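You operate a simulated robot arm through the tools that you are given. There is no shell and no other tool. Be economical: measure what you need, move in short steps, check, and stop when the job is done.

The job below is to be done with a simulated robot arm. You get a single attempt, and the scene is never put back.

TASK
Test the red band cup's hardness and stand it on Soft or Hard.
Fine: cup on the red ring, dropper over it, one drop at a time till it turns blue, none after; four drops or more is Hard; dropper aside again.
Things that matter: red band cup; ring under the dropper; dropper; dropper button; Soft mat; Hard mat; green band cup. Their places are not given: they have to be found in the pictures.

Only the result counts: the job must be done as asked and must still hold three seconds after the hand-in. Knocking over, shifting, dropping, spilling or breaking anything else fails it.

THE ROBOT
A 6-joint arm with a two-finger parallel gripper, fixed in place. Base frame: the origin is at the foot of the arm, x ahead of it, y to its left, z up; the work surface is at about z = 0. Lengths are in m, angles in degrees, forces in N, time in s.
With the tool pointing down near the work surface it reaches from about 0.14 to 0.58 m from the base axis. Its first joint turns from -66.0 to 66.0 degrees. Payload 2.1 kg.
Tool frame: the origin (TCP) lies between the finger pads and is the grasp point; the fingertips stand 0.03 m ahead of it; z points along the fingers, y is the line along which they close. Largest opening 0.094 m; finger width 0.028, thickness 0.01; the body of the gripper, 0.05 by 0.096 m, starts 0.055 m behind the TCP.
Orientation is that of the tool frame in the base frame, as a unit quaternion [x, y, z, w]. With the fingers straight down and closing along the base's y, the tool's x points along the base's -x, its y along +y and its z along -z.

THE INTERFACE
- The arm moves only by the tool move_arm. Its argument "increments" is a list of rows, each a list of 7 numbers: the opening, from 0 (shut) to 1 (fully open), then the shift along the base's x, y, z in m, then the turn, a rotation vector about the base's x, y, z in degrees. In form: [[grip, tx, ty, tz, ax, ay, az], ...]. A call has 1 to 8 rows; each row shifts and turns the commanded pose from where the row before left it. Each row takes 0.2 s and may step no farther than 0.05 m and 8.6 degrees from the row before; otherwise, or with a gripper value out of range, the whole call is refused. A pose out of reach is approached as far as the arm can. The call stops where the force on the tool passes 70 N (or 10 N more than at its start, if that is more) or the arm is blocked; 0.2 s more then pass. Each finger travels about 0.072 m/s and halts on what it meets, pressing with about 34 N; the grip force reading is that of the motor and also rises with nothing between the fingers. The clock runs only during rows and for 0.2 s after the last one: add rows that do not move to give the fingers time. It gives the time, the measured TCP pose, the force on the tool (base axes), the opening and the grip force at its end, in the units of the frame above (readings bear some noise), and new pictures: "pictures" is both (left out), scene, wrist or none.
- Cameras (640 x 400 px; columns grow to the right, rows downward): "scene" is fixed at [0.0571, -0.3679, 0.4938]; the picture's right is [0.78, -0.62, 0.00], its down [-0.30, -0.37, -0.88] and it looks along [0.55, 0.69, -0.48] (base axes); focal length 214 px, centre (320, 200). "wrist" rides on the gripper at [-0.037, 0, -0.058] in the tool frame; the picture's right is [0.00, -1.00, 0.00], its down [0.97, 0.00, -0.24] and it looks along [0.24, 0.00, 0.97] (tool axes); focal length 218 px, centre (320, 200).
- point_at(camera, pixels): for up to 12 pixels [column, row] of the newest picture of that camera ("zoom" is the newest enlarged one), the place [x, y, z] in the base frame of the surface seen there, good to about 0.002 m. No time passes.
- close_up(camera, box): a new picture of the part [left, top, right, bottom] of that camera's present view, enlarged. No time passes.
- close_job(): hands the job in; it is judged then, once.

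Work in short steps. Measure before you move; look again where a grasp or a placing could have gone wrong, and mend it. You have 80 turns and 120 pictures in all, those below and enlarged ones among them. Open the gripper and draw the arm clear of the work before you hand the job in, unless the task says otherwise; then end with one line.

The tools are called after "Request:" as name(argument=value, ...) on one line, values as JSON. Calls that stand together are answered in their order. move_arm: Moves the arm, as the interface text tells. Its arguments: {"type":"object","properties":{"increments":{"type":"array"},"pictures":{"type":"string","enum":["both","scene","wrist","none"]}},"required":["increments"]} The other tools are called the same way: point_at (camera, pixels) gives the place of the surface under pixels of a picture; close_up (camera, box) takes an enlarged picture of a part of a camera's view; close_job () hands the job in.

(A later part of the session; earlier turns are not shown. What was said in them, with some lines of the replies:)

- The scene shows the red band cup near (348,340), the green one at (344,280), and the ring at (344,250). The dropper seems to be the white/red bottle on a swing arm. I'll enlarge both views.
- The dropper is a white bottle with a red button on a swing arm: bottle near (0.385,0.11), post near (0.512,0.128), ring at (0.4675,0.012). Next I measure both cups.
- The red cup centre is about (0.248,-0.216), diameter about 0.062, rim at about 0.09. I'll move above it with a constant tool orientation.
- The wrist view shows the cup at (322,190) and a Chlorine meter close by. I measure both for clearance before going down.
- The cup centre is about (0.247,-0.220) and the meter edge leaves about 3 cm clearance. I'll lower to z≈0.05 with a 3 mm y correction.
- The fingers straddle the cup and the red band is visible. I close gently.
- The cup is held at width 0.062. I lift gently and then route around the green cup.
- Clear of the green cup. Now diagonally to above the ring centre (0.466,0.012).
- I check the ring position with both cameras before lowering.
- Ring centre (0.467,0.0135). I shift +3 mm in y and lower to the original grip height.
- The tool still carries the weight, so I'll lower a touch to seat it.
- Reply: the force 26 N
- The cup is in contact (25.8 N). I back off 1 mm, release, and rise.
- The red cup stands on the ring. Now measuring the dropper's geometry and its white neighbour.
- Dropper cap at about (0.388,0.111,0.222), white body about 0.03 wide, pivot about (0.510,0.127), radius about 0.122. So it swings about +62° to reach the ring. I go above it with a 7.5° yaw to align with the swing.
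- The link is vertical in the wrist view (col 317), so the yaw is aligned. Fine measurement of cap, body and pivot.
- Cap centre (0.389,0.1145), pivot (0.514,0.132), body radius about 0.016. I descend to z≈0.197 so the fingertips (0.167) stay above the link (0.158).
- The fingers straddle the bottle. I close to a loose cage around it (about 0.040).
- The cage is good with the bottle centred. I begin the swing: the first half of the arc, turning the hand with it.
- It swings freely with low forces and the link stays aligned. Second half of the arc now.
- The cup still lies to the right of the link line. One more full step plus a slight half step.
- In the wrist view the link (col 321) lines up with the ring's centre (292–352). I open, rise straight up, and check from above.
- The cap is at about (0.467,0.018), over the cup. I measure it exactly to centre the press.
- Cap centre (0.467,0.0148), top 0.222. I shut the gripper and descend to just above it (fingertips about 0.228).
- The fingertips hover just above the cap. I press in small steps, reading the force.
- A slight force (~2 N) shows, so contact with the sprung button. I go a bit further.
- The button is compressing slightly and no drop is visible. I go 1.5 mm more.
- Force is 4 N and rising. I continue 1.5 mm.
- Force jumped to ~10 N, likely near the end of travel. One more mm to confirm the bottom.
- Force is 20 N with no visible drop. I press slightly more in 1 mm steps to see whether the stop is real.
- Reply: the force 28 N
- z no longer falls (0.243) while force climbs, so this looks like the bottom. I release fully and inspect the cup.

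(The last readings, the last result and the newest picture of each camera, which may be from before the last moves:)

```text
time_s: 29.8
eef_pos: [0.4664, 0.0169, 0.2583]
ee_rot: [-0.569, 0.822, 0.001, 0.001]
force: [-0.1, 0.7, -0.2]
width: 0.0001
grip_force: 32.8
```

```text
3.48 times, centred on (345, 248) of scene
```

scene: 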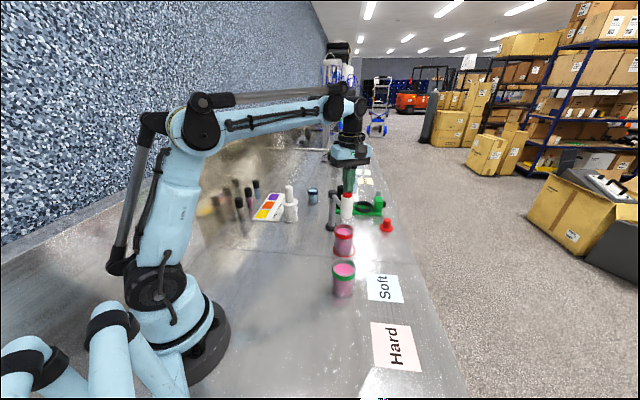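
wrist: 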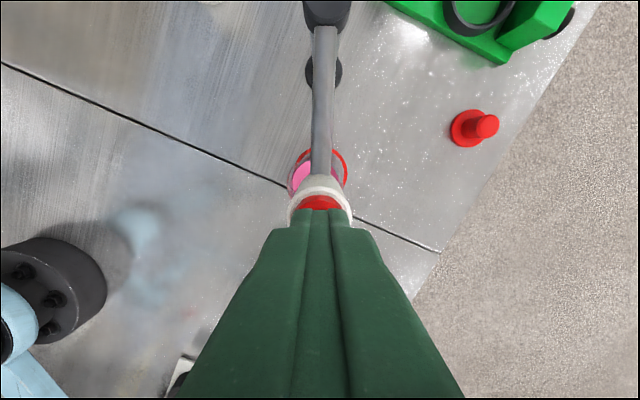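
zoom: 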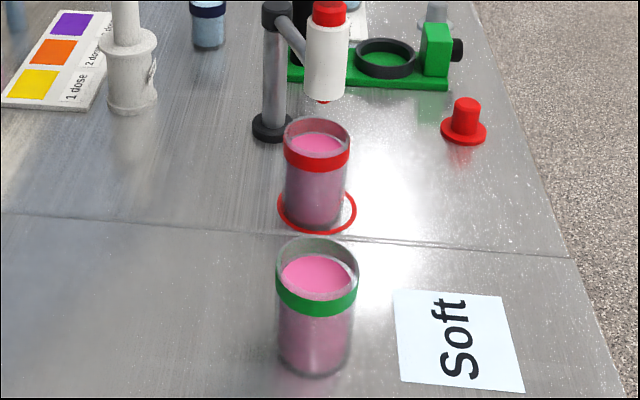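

I compare the liquid colour in the two cups closely, which should reveal whether a drop landed.

Request:
close_up(camera="scene", box=[325, 215, 365, 300])

Request:
close_up(camera="scene", box=[328, 184, 368, 209])

```text
4.71 times, centred on (345, 258) of scene
```

zoom: 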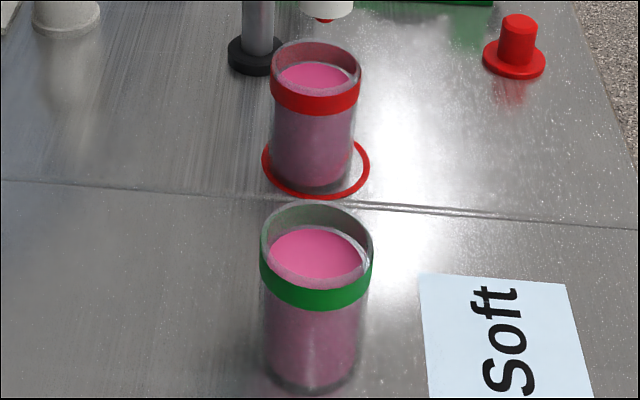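

```text
16.00 times, centred on (348, 196) of scene
```

zoom: 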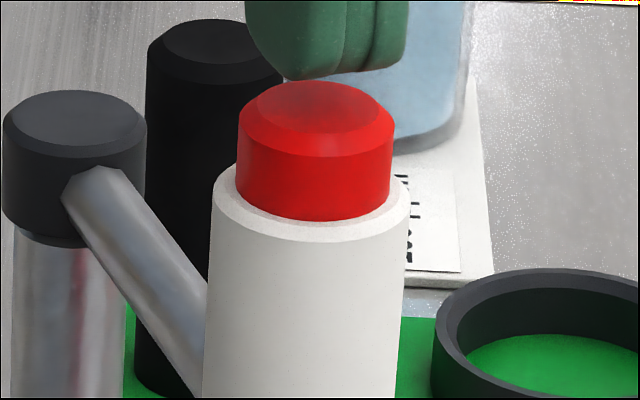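

The cap springs back fully. I record the liquid colour at high zoom before the next press.

Request:
close_up(camera="scene", box=[328, 212, 360, 232])

Request:
move_arm(increments=[[0.0, 0, 0, -0.007, 0, 0, 0], [0.0, 0, 0, -0.005, 0, 0, 0]], pictures="none")

Request:
close_up(camera="scene", box=[328, 184, 368, 209])

```text
16.00 times, centred on (344, 222) of scene
```

zoom: 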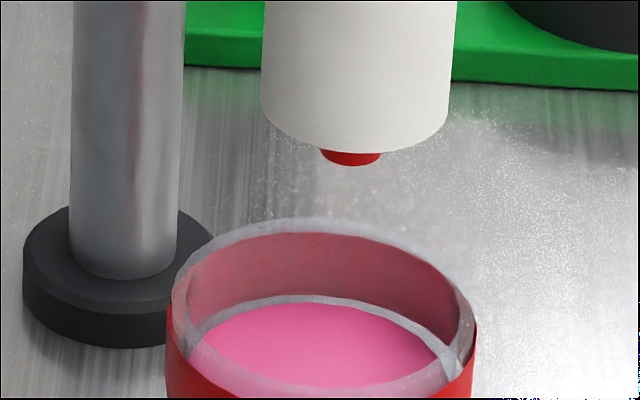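

```text
time_s: 30.4
eef_pos: [0.4673, 0.0165, 0.2478]
ee_rot: [-0.569, 0.823, 0.002, 0.0]
force: [-0.1, -0.5, 1.6]
width: 0.0001
grip_force: 33.7
```

```text
16.00 times, centred on (348, 196) of scene
```

zoom: 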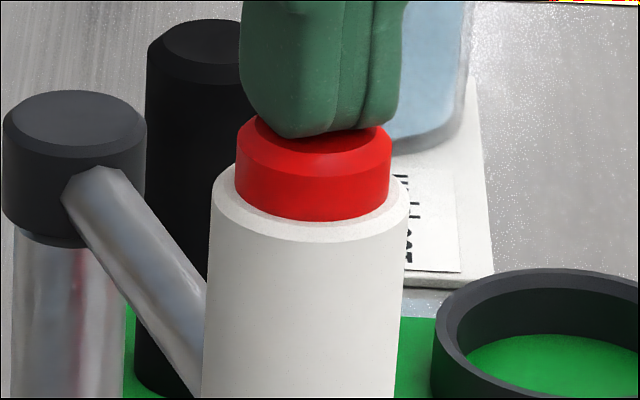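

The button is sprung with about 6 mm travel, so the first press did bottom out. I complete this second press to ~15 N and look.

Request:
move_arm(increments=[[0.0, 0, 0, -0.0035, 0, 0, 0]], pictures="none")

Request:
close_up(camera="scene", box=[328, 212, 360, 232])

Request:
close_up(camera="scene", box=[328, 184, 368, 209])

```text
time_s: 30.8
eef_pos: [0.4676, 0.0157, 0.2446]
ee_rot: [-0.569, 0.822, 0.001, 0.001]
force: [1.3, -0.3, 11.9]
width: 0.0002
grip_force: 33.1
```

```text
16.00 times, centred on (344, 222) of scene
```

zoom: 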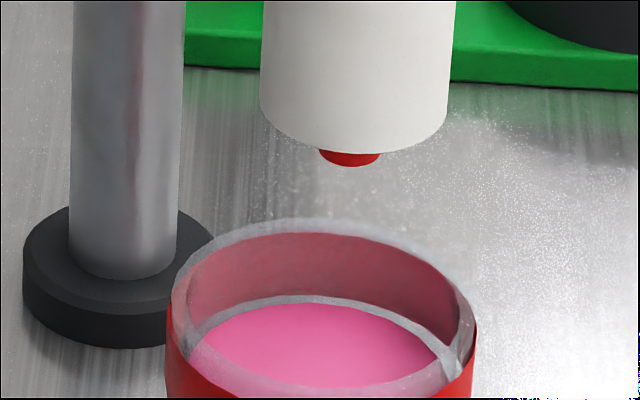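

```text
16.00 times, centred on (348, 196) of scene
```

zoom: 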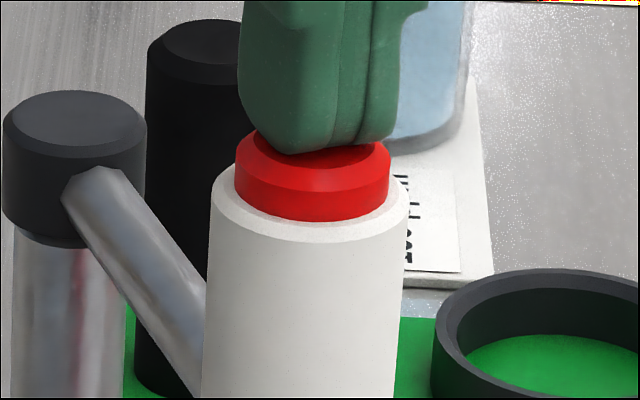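

Colour is still pink. I push to the same depth as before so both presses are alike.

Request:
move_arm(increments=[[0.0, 0, 0, -0.0015, 0, 0, 0]], pictures="none")

Request:
close_up(camera="scene", box=[328, 184, 368, 209])

```text
time_s: 31.2
eef_pos: [0.4671, 0.0152, 0.2416]
ee_rot: [-0.568, 0.823, 0.002, 0.001]
force: [0.5, 2.0, 24.7]
width: 0.0001
grip_force: 32.8
```

```text
16.00 times, centred on (348, 196) of scene
```

zoom: 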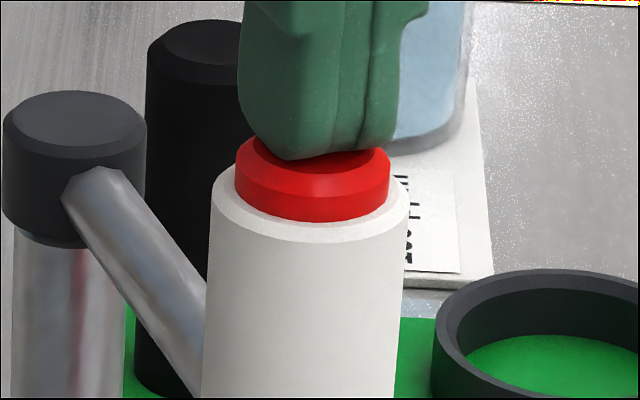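

Same depth reached and the stiff end of travel begins as before. I release and check the colour with a short wait.

Request:
move_arm(increments=[[0.0, 0, 0, 0.008, 0, 0, 0], [0.0, 0, 0, 0.009, 0, 0, 0], [0.0, 0, 0, 0, 0, 0, 0], [0.0, 0, 0, 0, 0, 0, 0]], pictures="none")

Request:
close_up(camera="scene", box=[325, 190, 365, 240])

```text
time_s: 32.2
eef_pos: [0.4665, 0.0158, 0.2589]
ee_rot: [-0.568, 0.823, 0.001, 0.0]
force: [0.1, -0.3, -0.6]
width: 0.0001
grip_force: 33.3
```

```text
8.00 times, centred on (345, 215) of scene
```

zoom: 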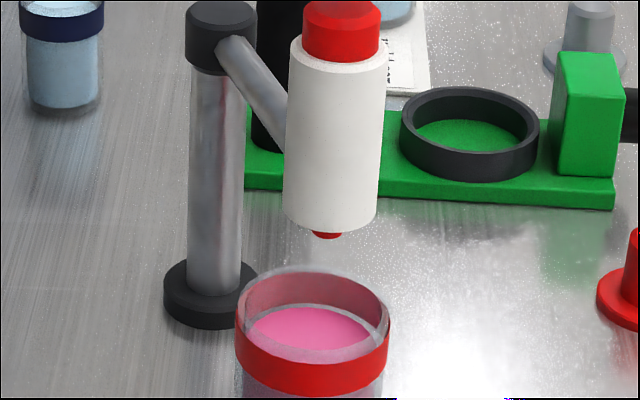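

Still pink after two presses. Third press, same depth.

Request:
move_arm(increments=[[0.0, 0, 0, -0.009, 0, 0, 0], [0.0, 0, 0, -0.0075, 0, 0, 0]], pictures="none")

Request:
close_up(camera="scene", box=[325, 190, 365, 240])

Request:
move_arm(increments=[[0.0, 0, 0, 0.008, 0, 0, 0], [0.0, 0, 0, 0.0085, 0, 0, 0], [0.0, 0, 0, 0, 0, 0, 0], [0.0, 0, 0, 0, 0, 0, 0]], pictures="none")

Request:
close_up(camera="scene", box=[325, 190, 365, 240])

```text
time_s: 32.8
eef_pos: [0.4664, 0.0164, 0.2435]
ee_rot: [-0.569, 0.823, 0.001, 0.0]
force: [0.6, 0.4, 18.0]
width: 0.0002
grip_force: 33.0
```

```text
8.00 times, centred on (345, 215) of scene
```

zoom: 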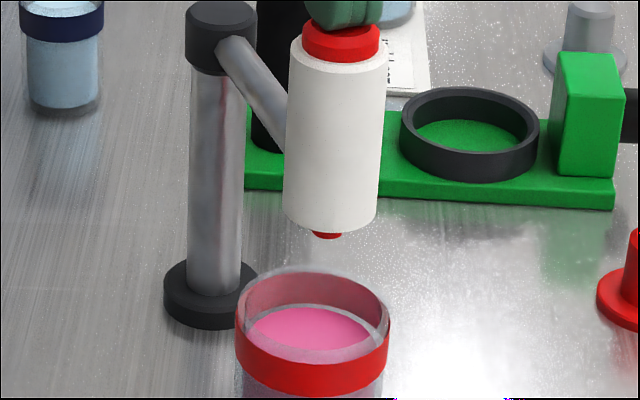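

```text
time_s: 33.8
eef_pos: [0.4673, 0.016, 0.2586]
ee_rot: [-0.569, 0.822, 0.0, 0.001]
force: [0.0, -0.4, 0.0]
width: 0.0
grip_force: 32.9
```

```text
8.00 times, centred on (345, 215) of scene
```

zoom: 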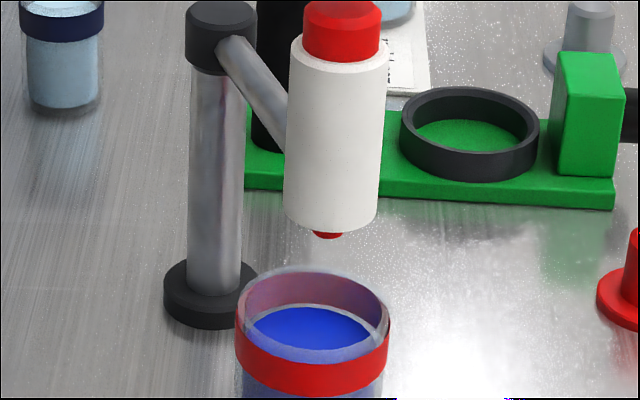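

Blue now, after three presses, so fewer than four drops: Soft, and no more presses. I rise, open, and re-cage the bottle to swing it aside.

Request:
move_arm(increments=[[0.0, 0, 0, 0.03, 0, 0, 0], [0.3, 0, 0, 0.017, 0, 0, 0], [0.8, 0, 0, 0, 0, 0, 0], [0.8, 0, 0, 0, 0, 0, 0], [0.8, 0, 0, 0, 0, 0, 0], [0.8, 0, 0, 0, 0, 0, 0]], pictures="wrist")

```text
time_s: 35.2
eef_pos: [0.4678, 0.0154, 0.3057]
ee_rot: [-0.569, 0.823, 0.001, 0.0]
force: [0.5, 0.3, 0.5]
width: 0.0752
grip_force: 0.0
```

wrist: 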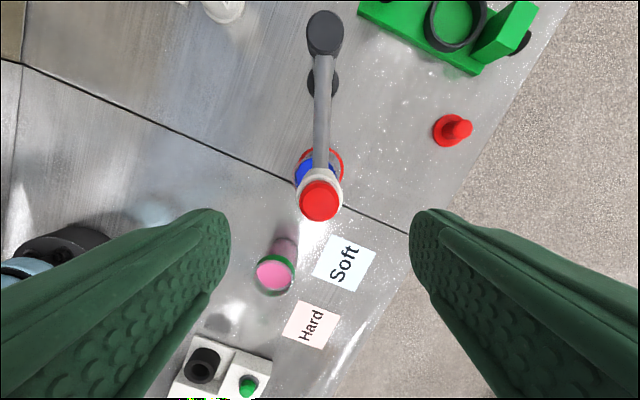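

The dropper is unmoved and centred (col 319). I descend to z≈0.197 and close to the cage width.

Request:
move_arm(increments=[[0.8, 0, 0, -0.03, 0, 0, 0], [0.8, 0, 0, -0.04, 0, 0, 0], [0.8, 0, 0, -0.038, 0, 0, 0], [0.6, 0, 0, 0, 0, 0, 0], [0.42, 0, 0, 0, 0, 0, 0], [0.42, 0, 0, 0, 0, 0, 0], [0.42, 0, 0, 0, 0, 0, 0]], pictures="wrist")

```text
time_s: 36.8
eef_pos: [0.4673, 0.0167, 0.1985]
ee_rot: [-0.569, 0.822, 0.002, 0.0]
force: [0.1, -0.1, -0.3]
width: 0.0393
grip_force: 0.1
```

wrist: 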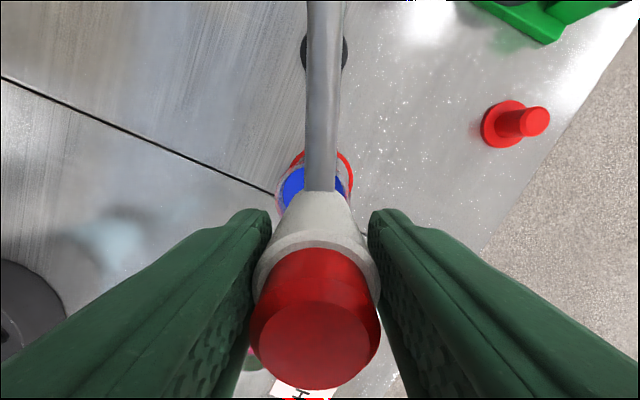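

The bottle is caged. I swing back along the reversed arc.

Request:
move_arm(increments=[[0.42, -0.002, 0.0008, 0, 0, 0, -1.0], [0.42, -0.0085, 0.0039, 0, 0, 0, -4.3], [0.42, -0.0082, 0.0045, 0, 0, 0, -4.3], [0.42, -0.0079, 0.0051, 0, 0, 0, -4.3], [0.42, -0.0075, 0.0057, 0, 0, 0, -4.3], [0.42, -0.007, 0.0062, 0, 0, 0, -4.3], [0.42, -0.0065, 0.0068, 0, 0, 0, -4.3], [0.42, -0.006, 0.0072, 0, 0, 0, -4.3]], pictures="wrist")

Request:
move_arm(increments=[[0.42, -0.0054, 0.0076, 0, 0, 0, -4.3], [0.42, -0.0049, 0.008, 0, 0, 0, -4.3], [0.42, -0.0042, 0.0084, 0, 0, 0, -4.3], [0.42, -0.0036, 0.0087, 0, 0, 0, -4.3], [0.42, -0.0029, 0.0089, 0, 0, 0, -4.3], [0.42, -0.0023, 0.0091, 0, 0, 0, -4.3], [0.42, -0.0016, 0.00925, 0, 0, 0, -4.3], [0.42, 0, 0, 0, 0, 0, 0]], pictures="both")

```text
time_s: 38.6
eef_pos: [0.4122, 0.0564, 0.1983]
ee_rot: [-0.327, 0.945, 0.002, 0.0]
force: [1.7, -1.5, -0.9]
width: 0.0406
grip_force: 1.0
```

wrist: 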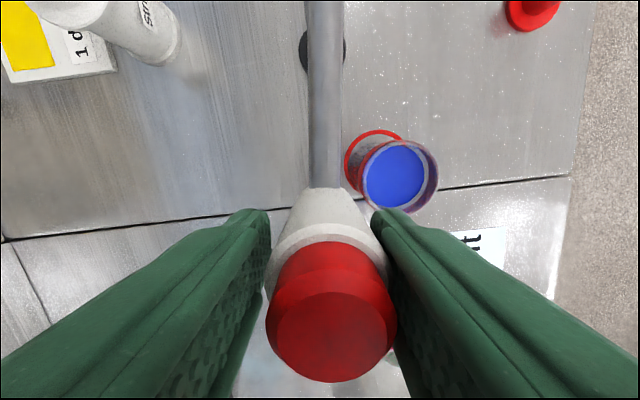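

```text
time_s: 40.4
eef_pos: [0.3877, 0.1166, 0.1973]
ee_rot: [-0.071, 0.997, 0.001, 0.001]
force: [-0.1, -2.1, 0.3]
width: 0.0404
grip_force: 1.1
```

scene: 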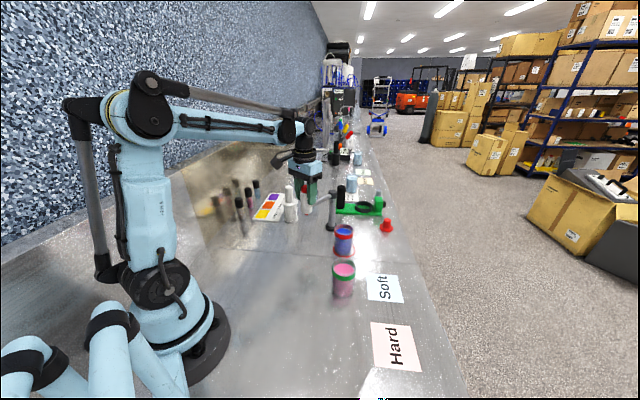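
wrist: 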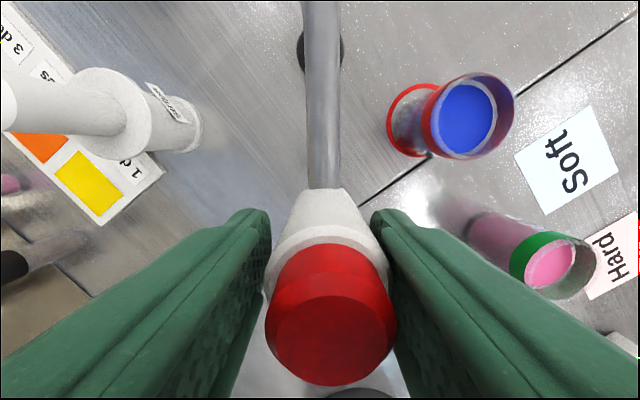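

The bottle trails the cage by about 2–3 mm. I nudge it 3 mm further to its original place, recentre, open and rise.

Request:
move_arm(increments=[[0.42, -0.0003, 0.003, 0, 0, 0, 0], [0.42, 0, 0, 0, 0, 0, 0], [0.5, 0, -0.003, 0, 0, 0, 0], [0.8, 0, 0, 0, 0, 0, 0], [0.8, 0, 0, 0, 0, 0, 0], [0.8, 0, 0, 0.03, 0, 0, 0], [0.8, 0, 0, 0.04, 0, 0, 0], [0.8, 0, 0, 0.04, 0, 0, 0]])

Request:
point_at(camera="wrist", pixels=[[316, 199], [400, 125], [410, 125]])

```text
time_s: 42.2
eef_pos: [0.3886, 0.1155, 0.308]
ee_rot: [-0.071, 0.997, 0.001, 0.001]
force: [-0.1, -0.9, -0.5]
width: 0.0752
grip_force: 0.1
```

scene: 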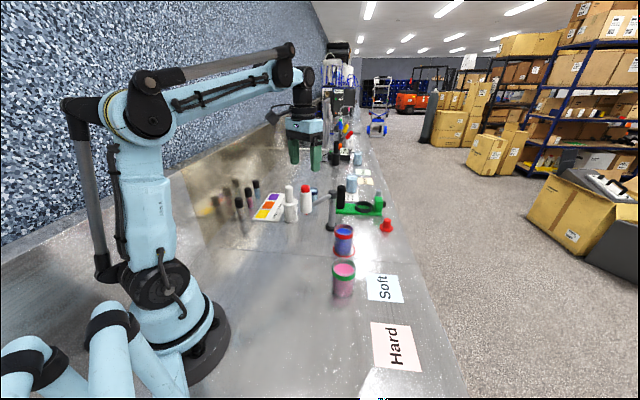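
wrist: 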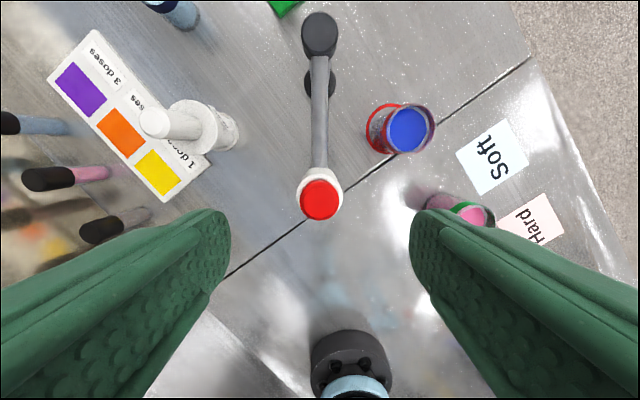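

```text
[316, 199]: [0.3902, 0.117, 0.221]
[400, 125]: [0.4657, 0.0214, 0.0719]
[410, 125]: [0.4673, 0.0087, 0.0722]
```

The dropper is back aside. Now I go above the cup at (0.466,0.014), turning the yaw back to zero.

Request:
move_arm(increments=[[0.92, 0.0155, -0.02, 0, 0, 0, -2], [0.92, 0.0155, -0.02, 0, 0, 0, -2], [0.92, 0.0155, -0.02, 0, 0, 0, -2], [0.92, 0.0155, -0.02, 0, 0, 0, -2], [0.92, 0.0155, -0.021, 0, 0, 0, 0], [0.92, 0, 0, -0.04, 0, 0, 0], [0.92, 0, 0, -0.04, 0, 0, 0], [0.92, 0, 0, -0.02, 0, 0, 0]], pictures="wrist")

Request:
point_at(camera="wrist", pixels=[[321, 188], [291, 188], [355, 190], [322, 155], [322, 222]])

```text
time_s: 44.0
eef_pos: [0.4656, 0.0152, 0.2066]
ee_rot: [0.0, 1.0, 0.001, 0.0]
force: [0.1, -0.2, 0.8]
width: 0.0866
grip_force: 0.0
```

wrist: 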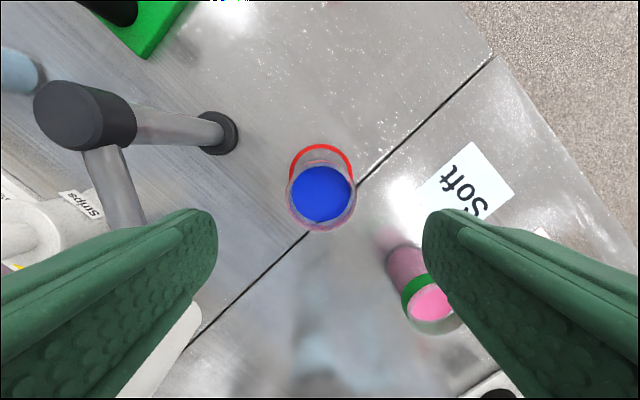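

```text
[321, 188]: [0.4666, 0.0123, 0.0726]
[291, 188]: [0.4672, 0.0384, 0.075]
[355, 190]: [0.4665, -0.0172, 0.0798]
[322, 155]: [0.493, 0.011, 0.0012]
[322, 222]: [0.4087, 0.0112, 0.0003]
```

The cup is centred below the hand. I lower to the grip height.

Request:
move_arm(increments=[[0.92, -0.001, -0.002, -0.03, 0, 0, 0], [0.92, 0, 0, -0.035, 0, 0, 0], [0.92, 0, 0, -0.035, 0, 0, 0], [0.92, 0, 0, -0.035, 0, 0, 0], [0.92, 0, 0, -0.018, 0, 0, 0], [0.92, 0, 0, 0, 0, 0, 0]], pictures="wrist")

Request:
move_arm(increments=[[0.75, 0, 0, 0, 0, 0, 0], [0.65, 0, 0, 0, 0, 0, 0], [0.6, 0, 0, 0, 0, 0, 0], [0.55, 0, 0, 0, 0, 0, 0], [0.55, 0, 0, 0, 0, 0, 0]], pictures="wrist")

```text
time_s: 45.4
eef_pos: [0.4647, 0.0121, 0.0553]
ee_rot: [-0.001, 1.0, 0.001, 0.0]
force: [0.4, 0.1, -0.2]
width: 0.0863
grip_force: 0.1
```

wrist: 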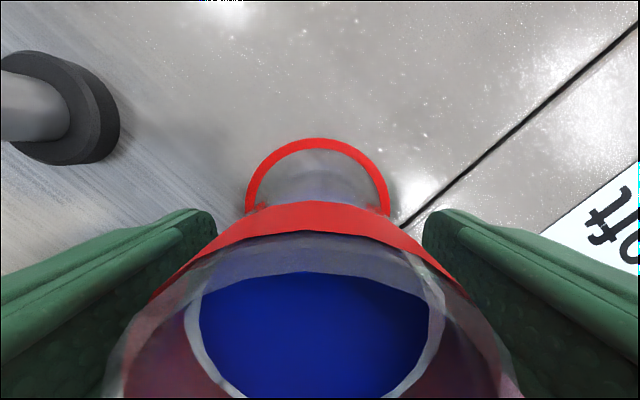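

```text
time_s: 46.6
eef_pos: [0.4647, 0.0134, 0.0548]
ee_rot: [-0.001, 1.0, 0.001, 0.0]
force: [-0.1, 1.1, -0.8]
width: 0.0618
grip_force: 34.2
```

wrist: 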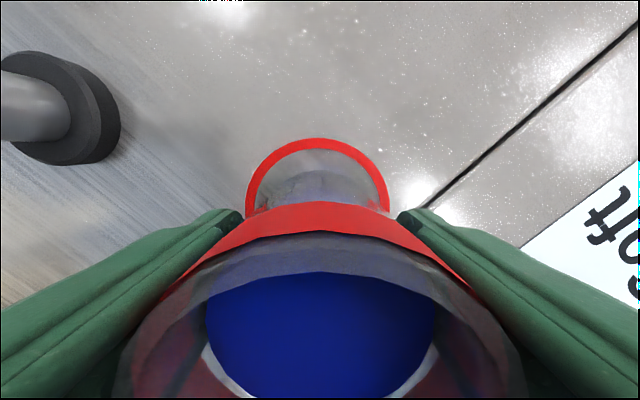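

Gripped (width 0.062) at z≈0.055. I lift and measure the Soft mat from above.

Request:
move_arm(increments=[[0.55, 0, 0, 0.008, 0, 0, 0], [0.55, 0, 0, 0.015, 0, 0, 0], [0.55, 0, 0, 0.02, 0, 0, 0], [0.55, 0, 0, 0.02, 0, 0, 0], [0.55, 0, 0, 0.02, 0, 0, 0], [0.55, 0, 0, 0.015, 0, 0, 0], [0.55, 0, 0, 0.007, 0, 0, 0]])

Request:
close_up(camera="scene", box=[300, 230, 430, 320])

```text
time_s: 48.2
eef_pos: [0.4651, 0.0133, 0.1605]
ee_rot: [0.0, 1.0, 0.001, 0.001]
force: [0.8, 0.5, -1.1]
width: 0.0615
grip_force: 34.3
```

scene: 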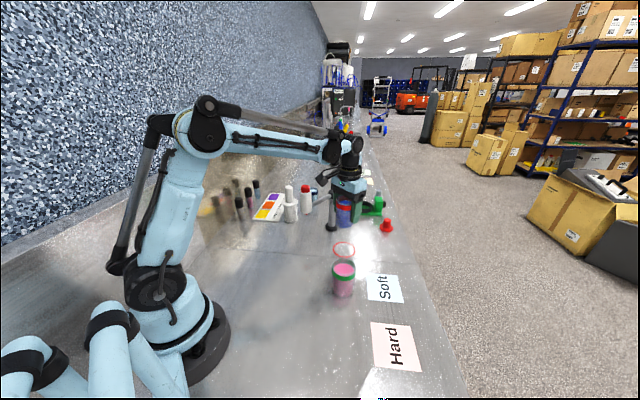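
wrist: 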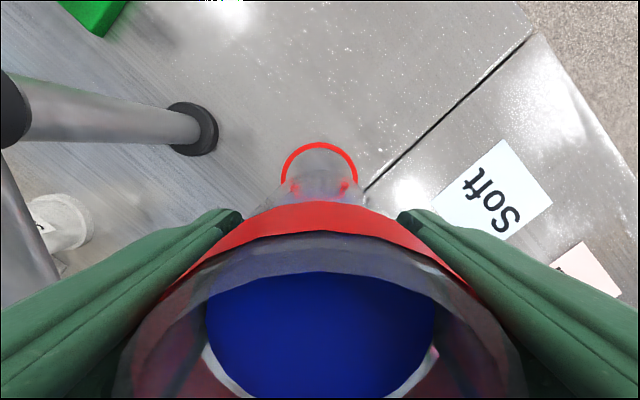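

```text
4.44 times, centred on (365, 275) of scene
```

zoom: 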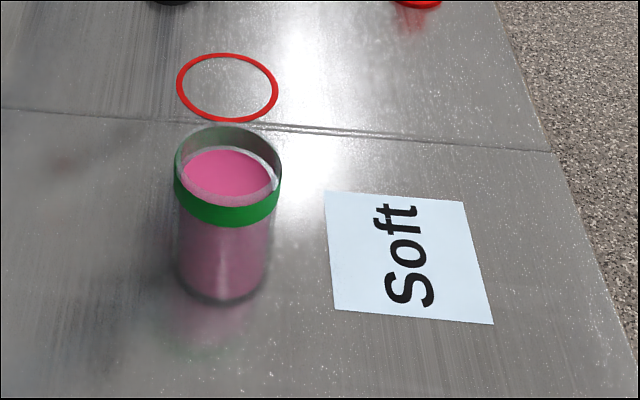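

Request:
point_at(camera="zoom", pixels=[[327, 194], [461, 204], [491, 321], [337, 307], [402, 257], [222, 295], [178, 195], [278, 195]])

```text
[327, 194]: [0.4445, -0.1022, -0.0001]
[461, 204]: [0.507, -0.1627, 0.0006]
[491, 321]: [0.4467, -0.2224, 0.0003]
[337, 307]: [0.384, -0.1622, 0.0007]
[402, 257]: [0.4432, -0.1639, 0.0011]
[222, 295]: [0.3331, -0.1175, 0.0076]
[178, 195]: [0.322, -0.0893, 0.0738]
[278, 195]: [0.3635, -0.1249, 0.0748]
```

Soft mat centre (0.4455,-0.162), and the green cup stays about 10 cm away. I carry the cup over.

Request:
move_arm(increments=[[0.55, -0.001, -0.01, 0, 0, 0, 0], [0.55, -0.002, -0.02, 0, 0, 0, 0], [0.55, -0.003, -0.03, 0, 0, 0, 0], [0.55, -0.003, -0.03, 0, 0, 0, 0], [0.55, -0.003, -0.03, 0, 0, 0, 0], [0.55, -0.003, -0.028, 0, 0, 0, 0], [0.55, -0.002, -0.018, 0, 0, 0, 0], [0.55, -0.001, -0.01, 0, 0, 0, 0]])

```text
time_s: 50.0
eef_pos: [0.4471, -0.1629, 0.1597]
ee_rot: [-0.001, 1.0, 0.0, 0.001]
force: [0.9, 0.1, -0.8]
width: 0.0619
grip_force: 33.9
```

scene: 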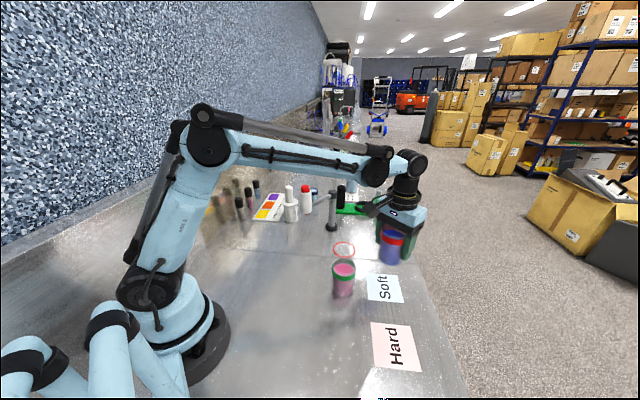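
wrist: 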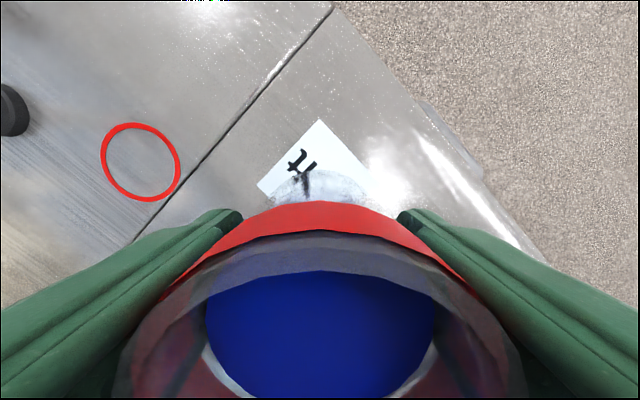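

The cup hangs over the mat. I lower by 0.104 to just above contact.

Request:
move_arm(increments=[[0.55, 0, 0, -0.015, 0, 0, 0], [0.55, 0, 0, -0.025, 0, 0, 0], [0.55, 0, 0, -0.025, 0, 0, 0], [0.55, 0, 0, -0.02, 0, 0, 0], [0.55, 0, 0, -0.012, 0, 0, 0], [0.55, 0, 0, -0.005, 0, 0, 0], [0.55, 0, 0, -0.001, 0, 0, 0], [0.55, 0, 0, 0, 0, 0, 0]])

```text
time_s: 51.8
eef_pos: [0.4474, -0.1637, 0.0564]
ee_rot: [-0.001, 1.0, 0.002, 0.001]
force: [-0.4, 0.4, -1.1]
width: 0.0619
grip_force: 34.0
```

scene: 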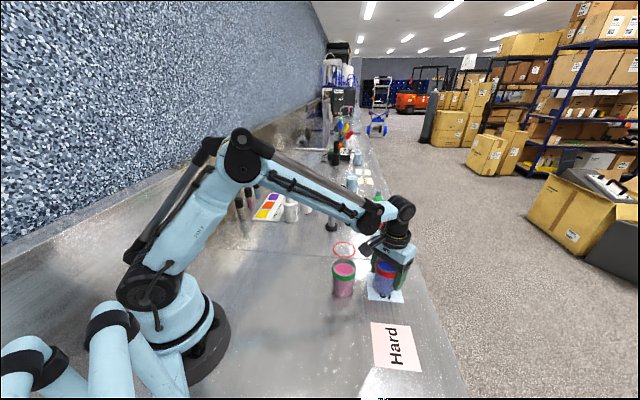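
wrist: 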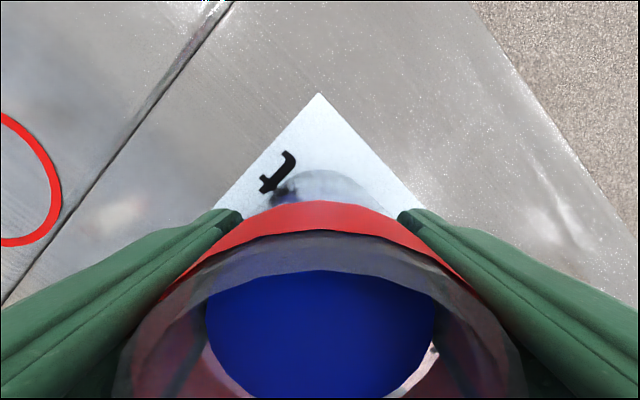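

Centred on the mat and still hanging (−1.1 N). I lower in 1 mm steps to contact.

Request:
move_arm(increments=[[0.55, 0, 0, -0.001, 0, 0, 0], [0.55, 0, 0, -0.0005, 0, 0, 0]], pictures="none")

```text
time_s: 52.4
eef_pos: [0.4471, -0.163, 0.0554]
ee_rot: [-0.001, 1.0, 0.001, 0.001]
force: [-0.1, -0.1, -1.2]
width: 0.0617
grip_force: 34.7
```

Request:
move_arm(increments=[[0.55, 0, 0, -0.001, 0, 0, 0]], pictures="none")

```text
time_s: 52.8
eef_pos: [0.4471, -0.1628, 0.054]
ee_rot: [-0.002, 1.0, 0.001, 0.001]
force: [0.1, 0.8, 11.3]
width: 0.0617
grip_force: 33.8
```

Contact (11 N). I release, then rise and withdraw.

Request:
move_arm(increments=[[0.55, 0, 0, 0.0007, 0, 0, 0], [0.7, 0, 0, 0, 0, 0, 0], [0.9, 0, 0, 0, 0, 0, 0], [0.92, 0, 0, 0, 0, 0, 0], [0.92, 0, 0, 0, 0, 0, 0]], pictures="none")

Request:
move_arm(increments=[[0.92, 0, 0, 0.02, 0, 0, 0], [0.92, 0, 0, 0.04, 0, 0, 0], [0.92, 0, 0, 0.04, 0, 0, 0], [0.92, 0, 0, 0.04, 0, 0, 0], [0.92, 0, 0, 0.04, 0, 0, 0], [0.92, -0.03, 0.03, 0.02, 0, 0, 0], [0.92, -0.03, 0.03, 0.02, 0, 0, 0], [0.92, -0.03, 0.03, 0.02, 0, 0, 0]])

Request:
close_up(camera="scene", box=[280, 170, 430, 320])

```text
time_s: 54.0
eef_pos: [0.447, -0.1633, 0.0548]
ee_rot: [-0.001, 1.0, 0.0, 0.001]
force: [-1.2, 0.2, 0.3]
width: 0.0866
grip_force: 0.1
```

```text
time_s: 55.8
eef_pos: [0.3569, -0.0728, 0.2968]
ee_rot: [-0.001, 1.0, 0.001, 0.001]
force: [-0.4, 0.3, 0.5]
width: 0.0867
grip_force: 0.0
```

scene: 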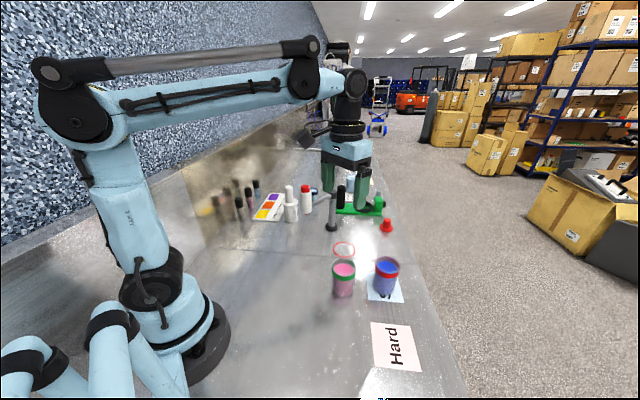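
wrist: 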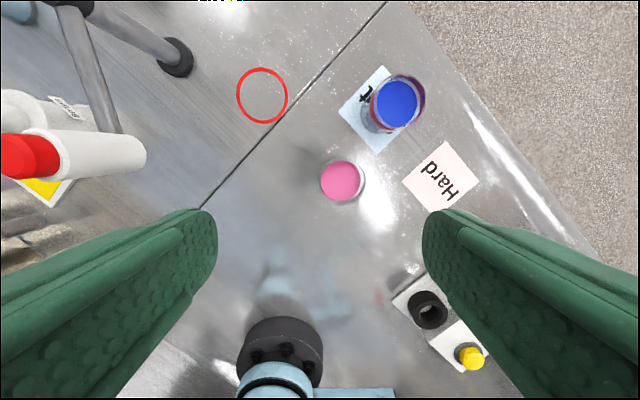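

```text
2.67 times, centred on (355, 245) of scene
```

zoom: 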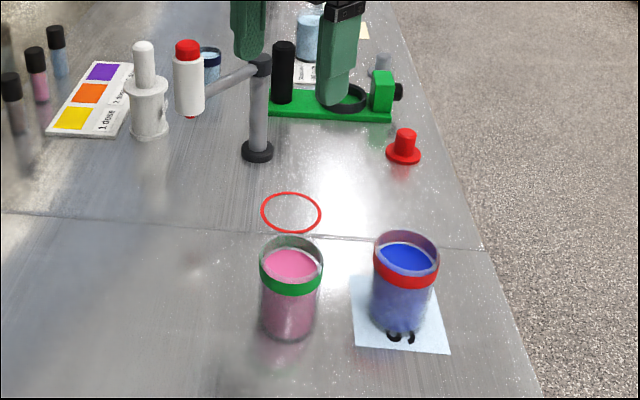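

The blue red-band cup stands on Soft, the dropper is aside, the green cup is untouched, and the arm is clear with the gripper open. I hand it in.

Request:
close_job()

```text
The job is handed in.
```

The red band cup turned blue on the third drop, so it is standing on the Soft mat; the dropper is swung aside again and the green band cup was not touched.
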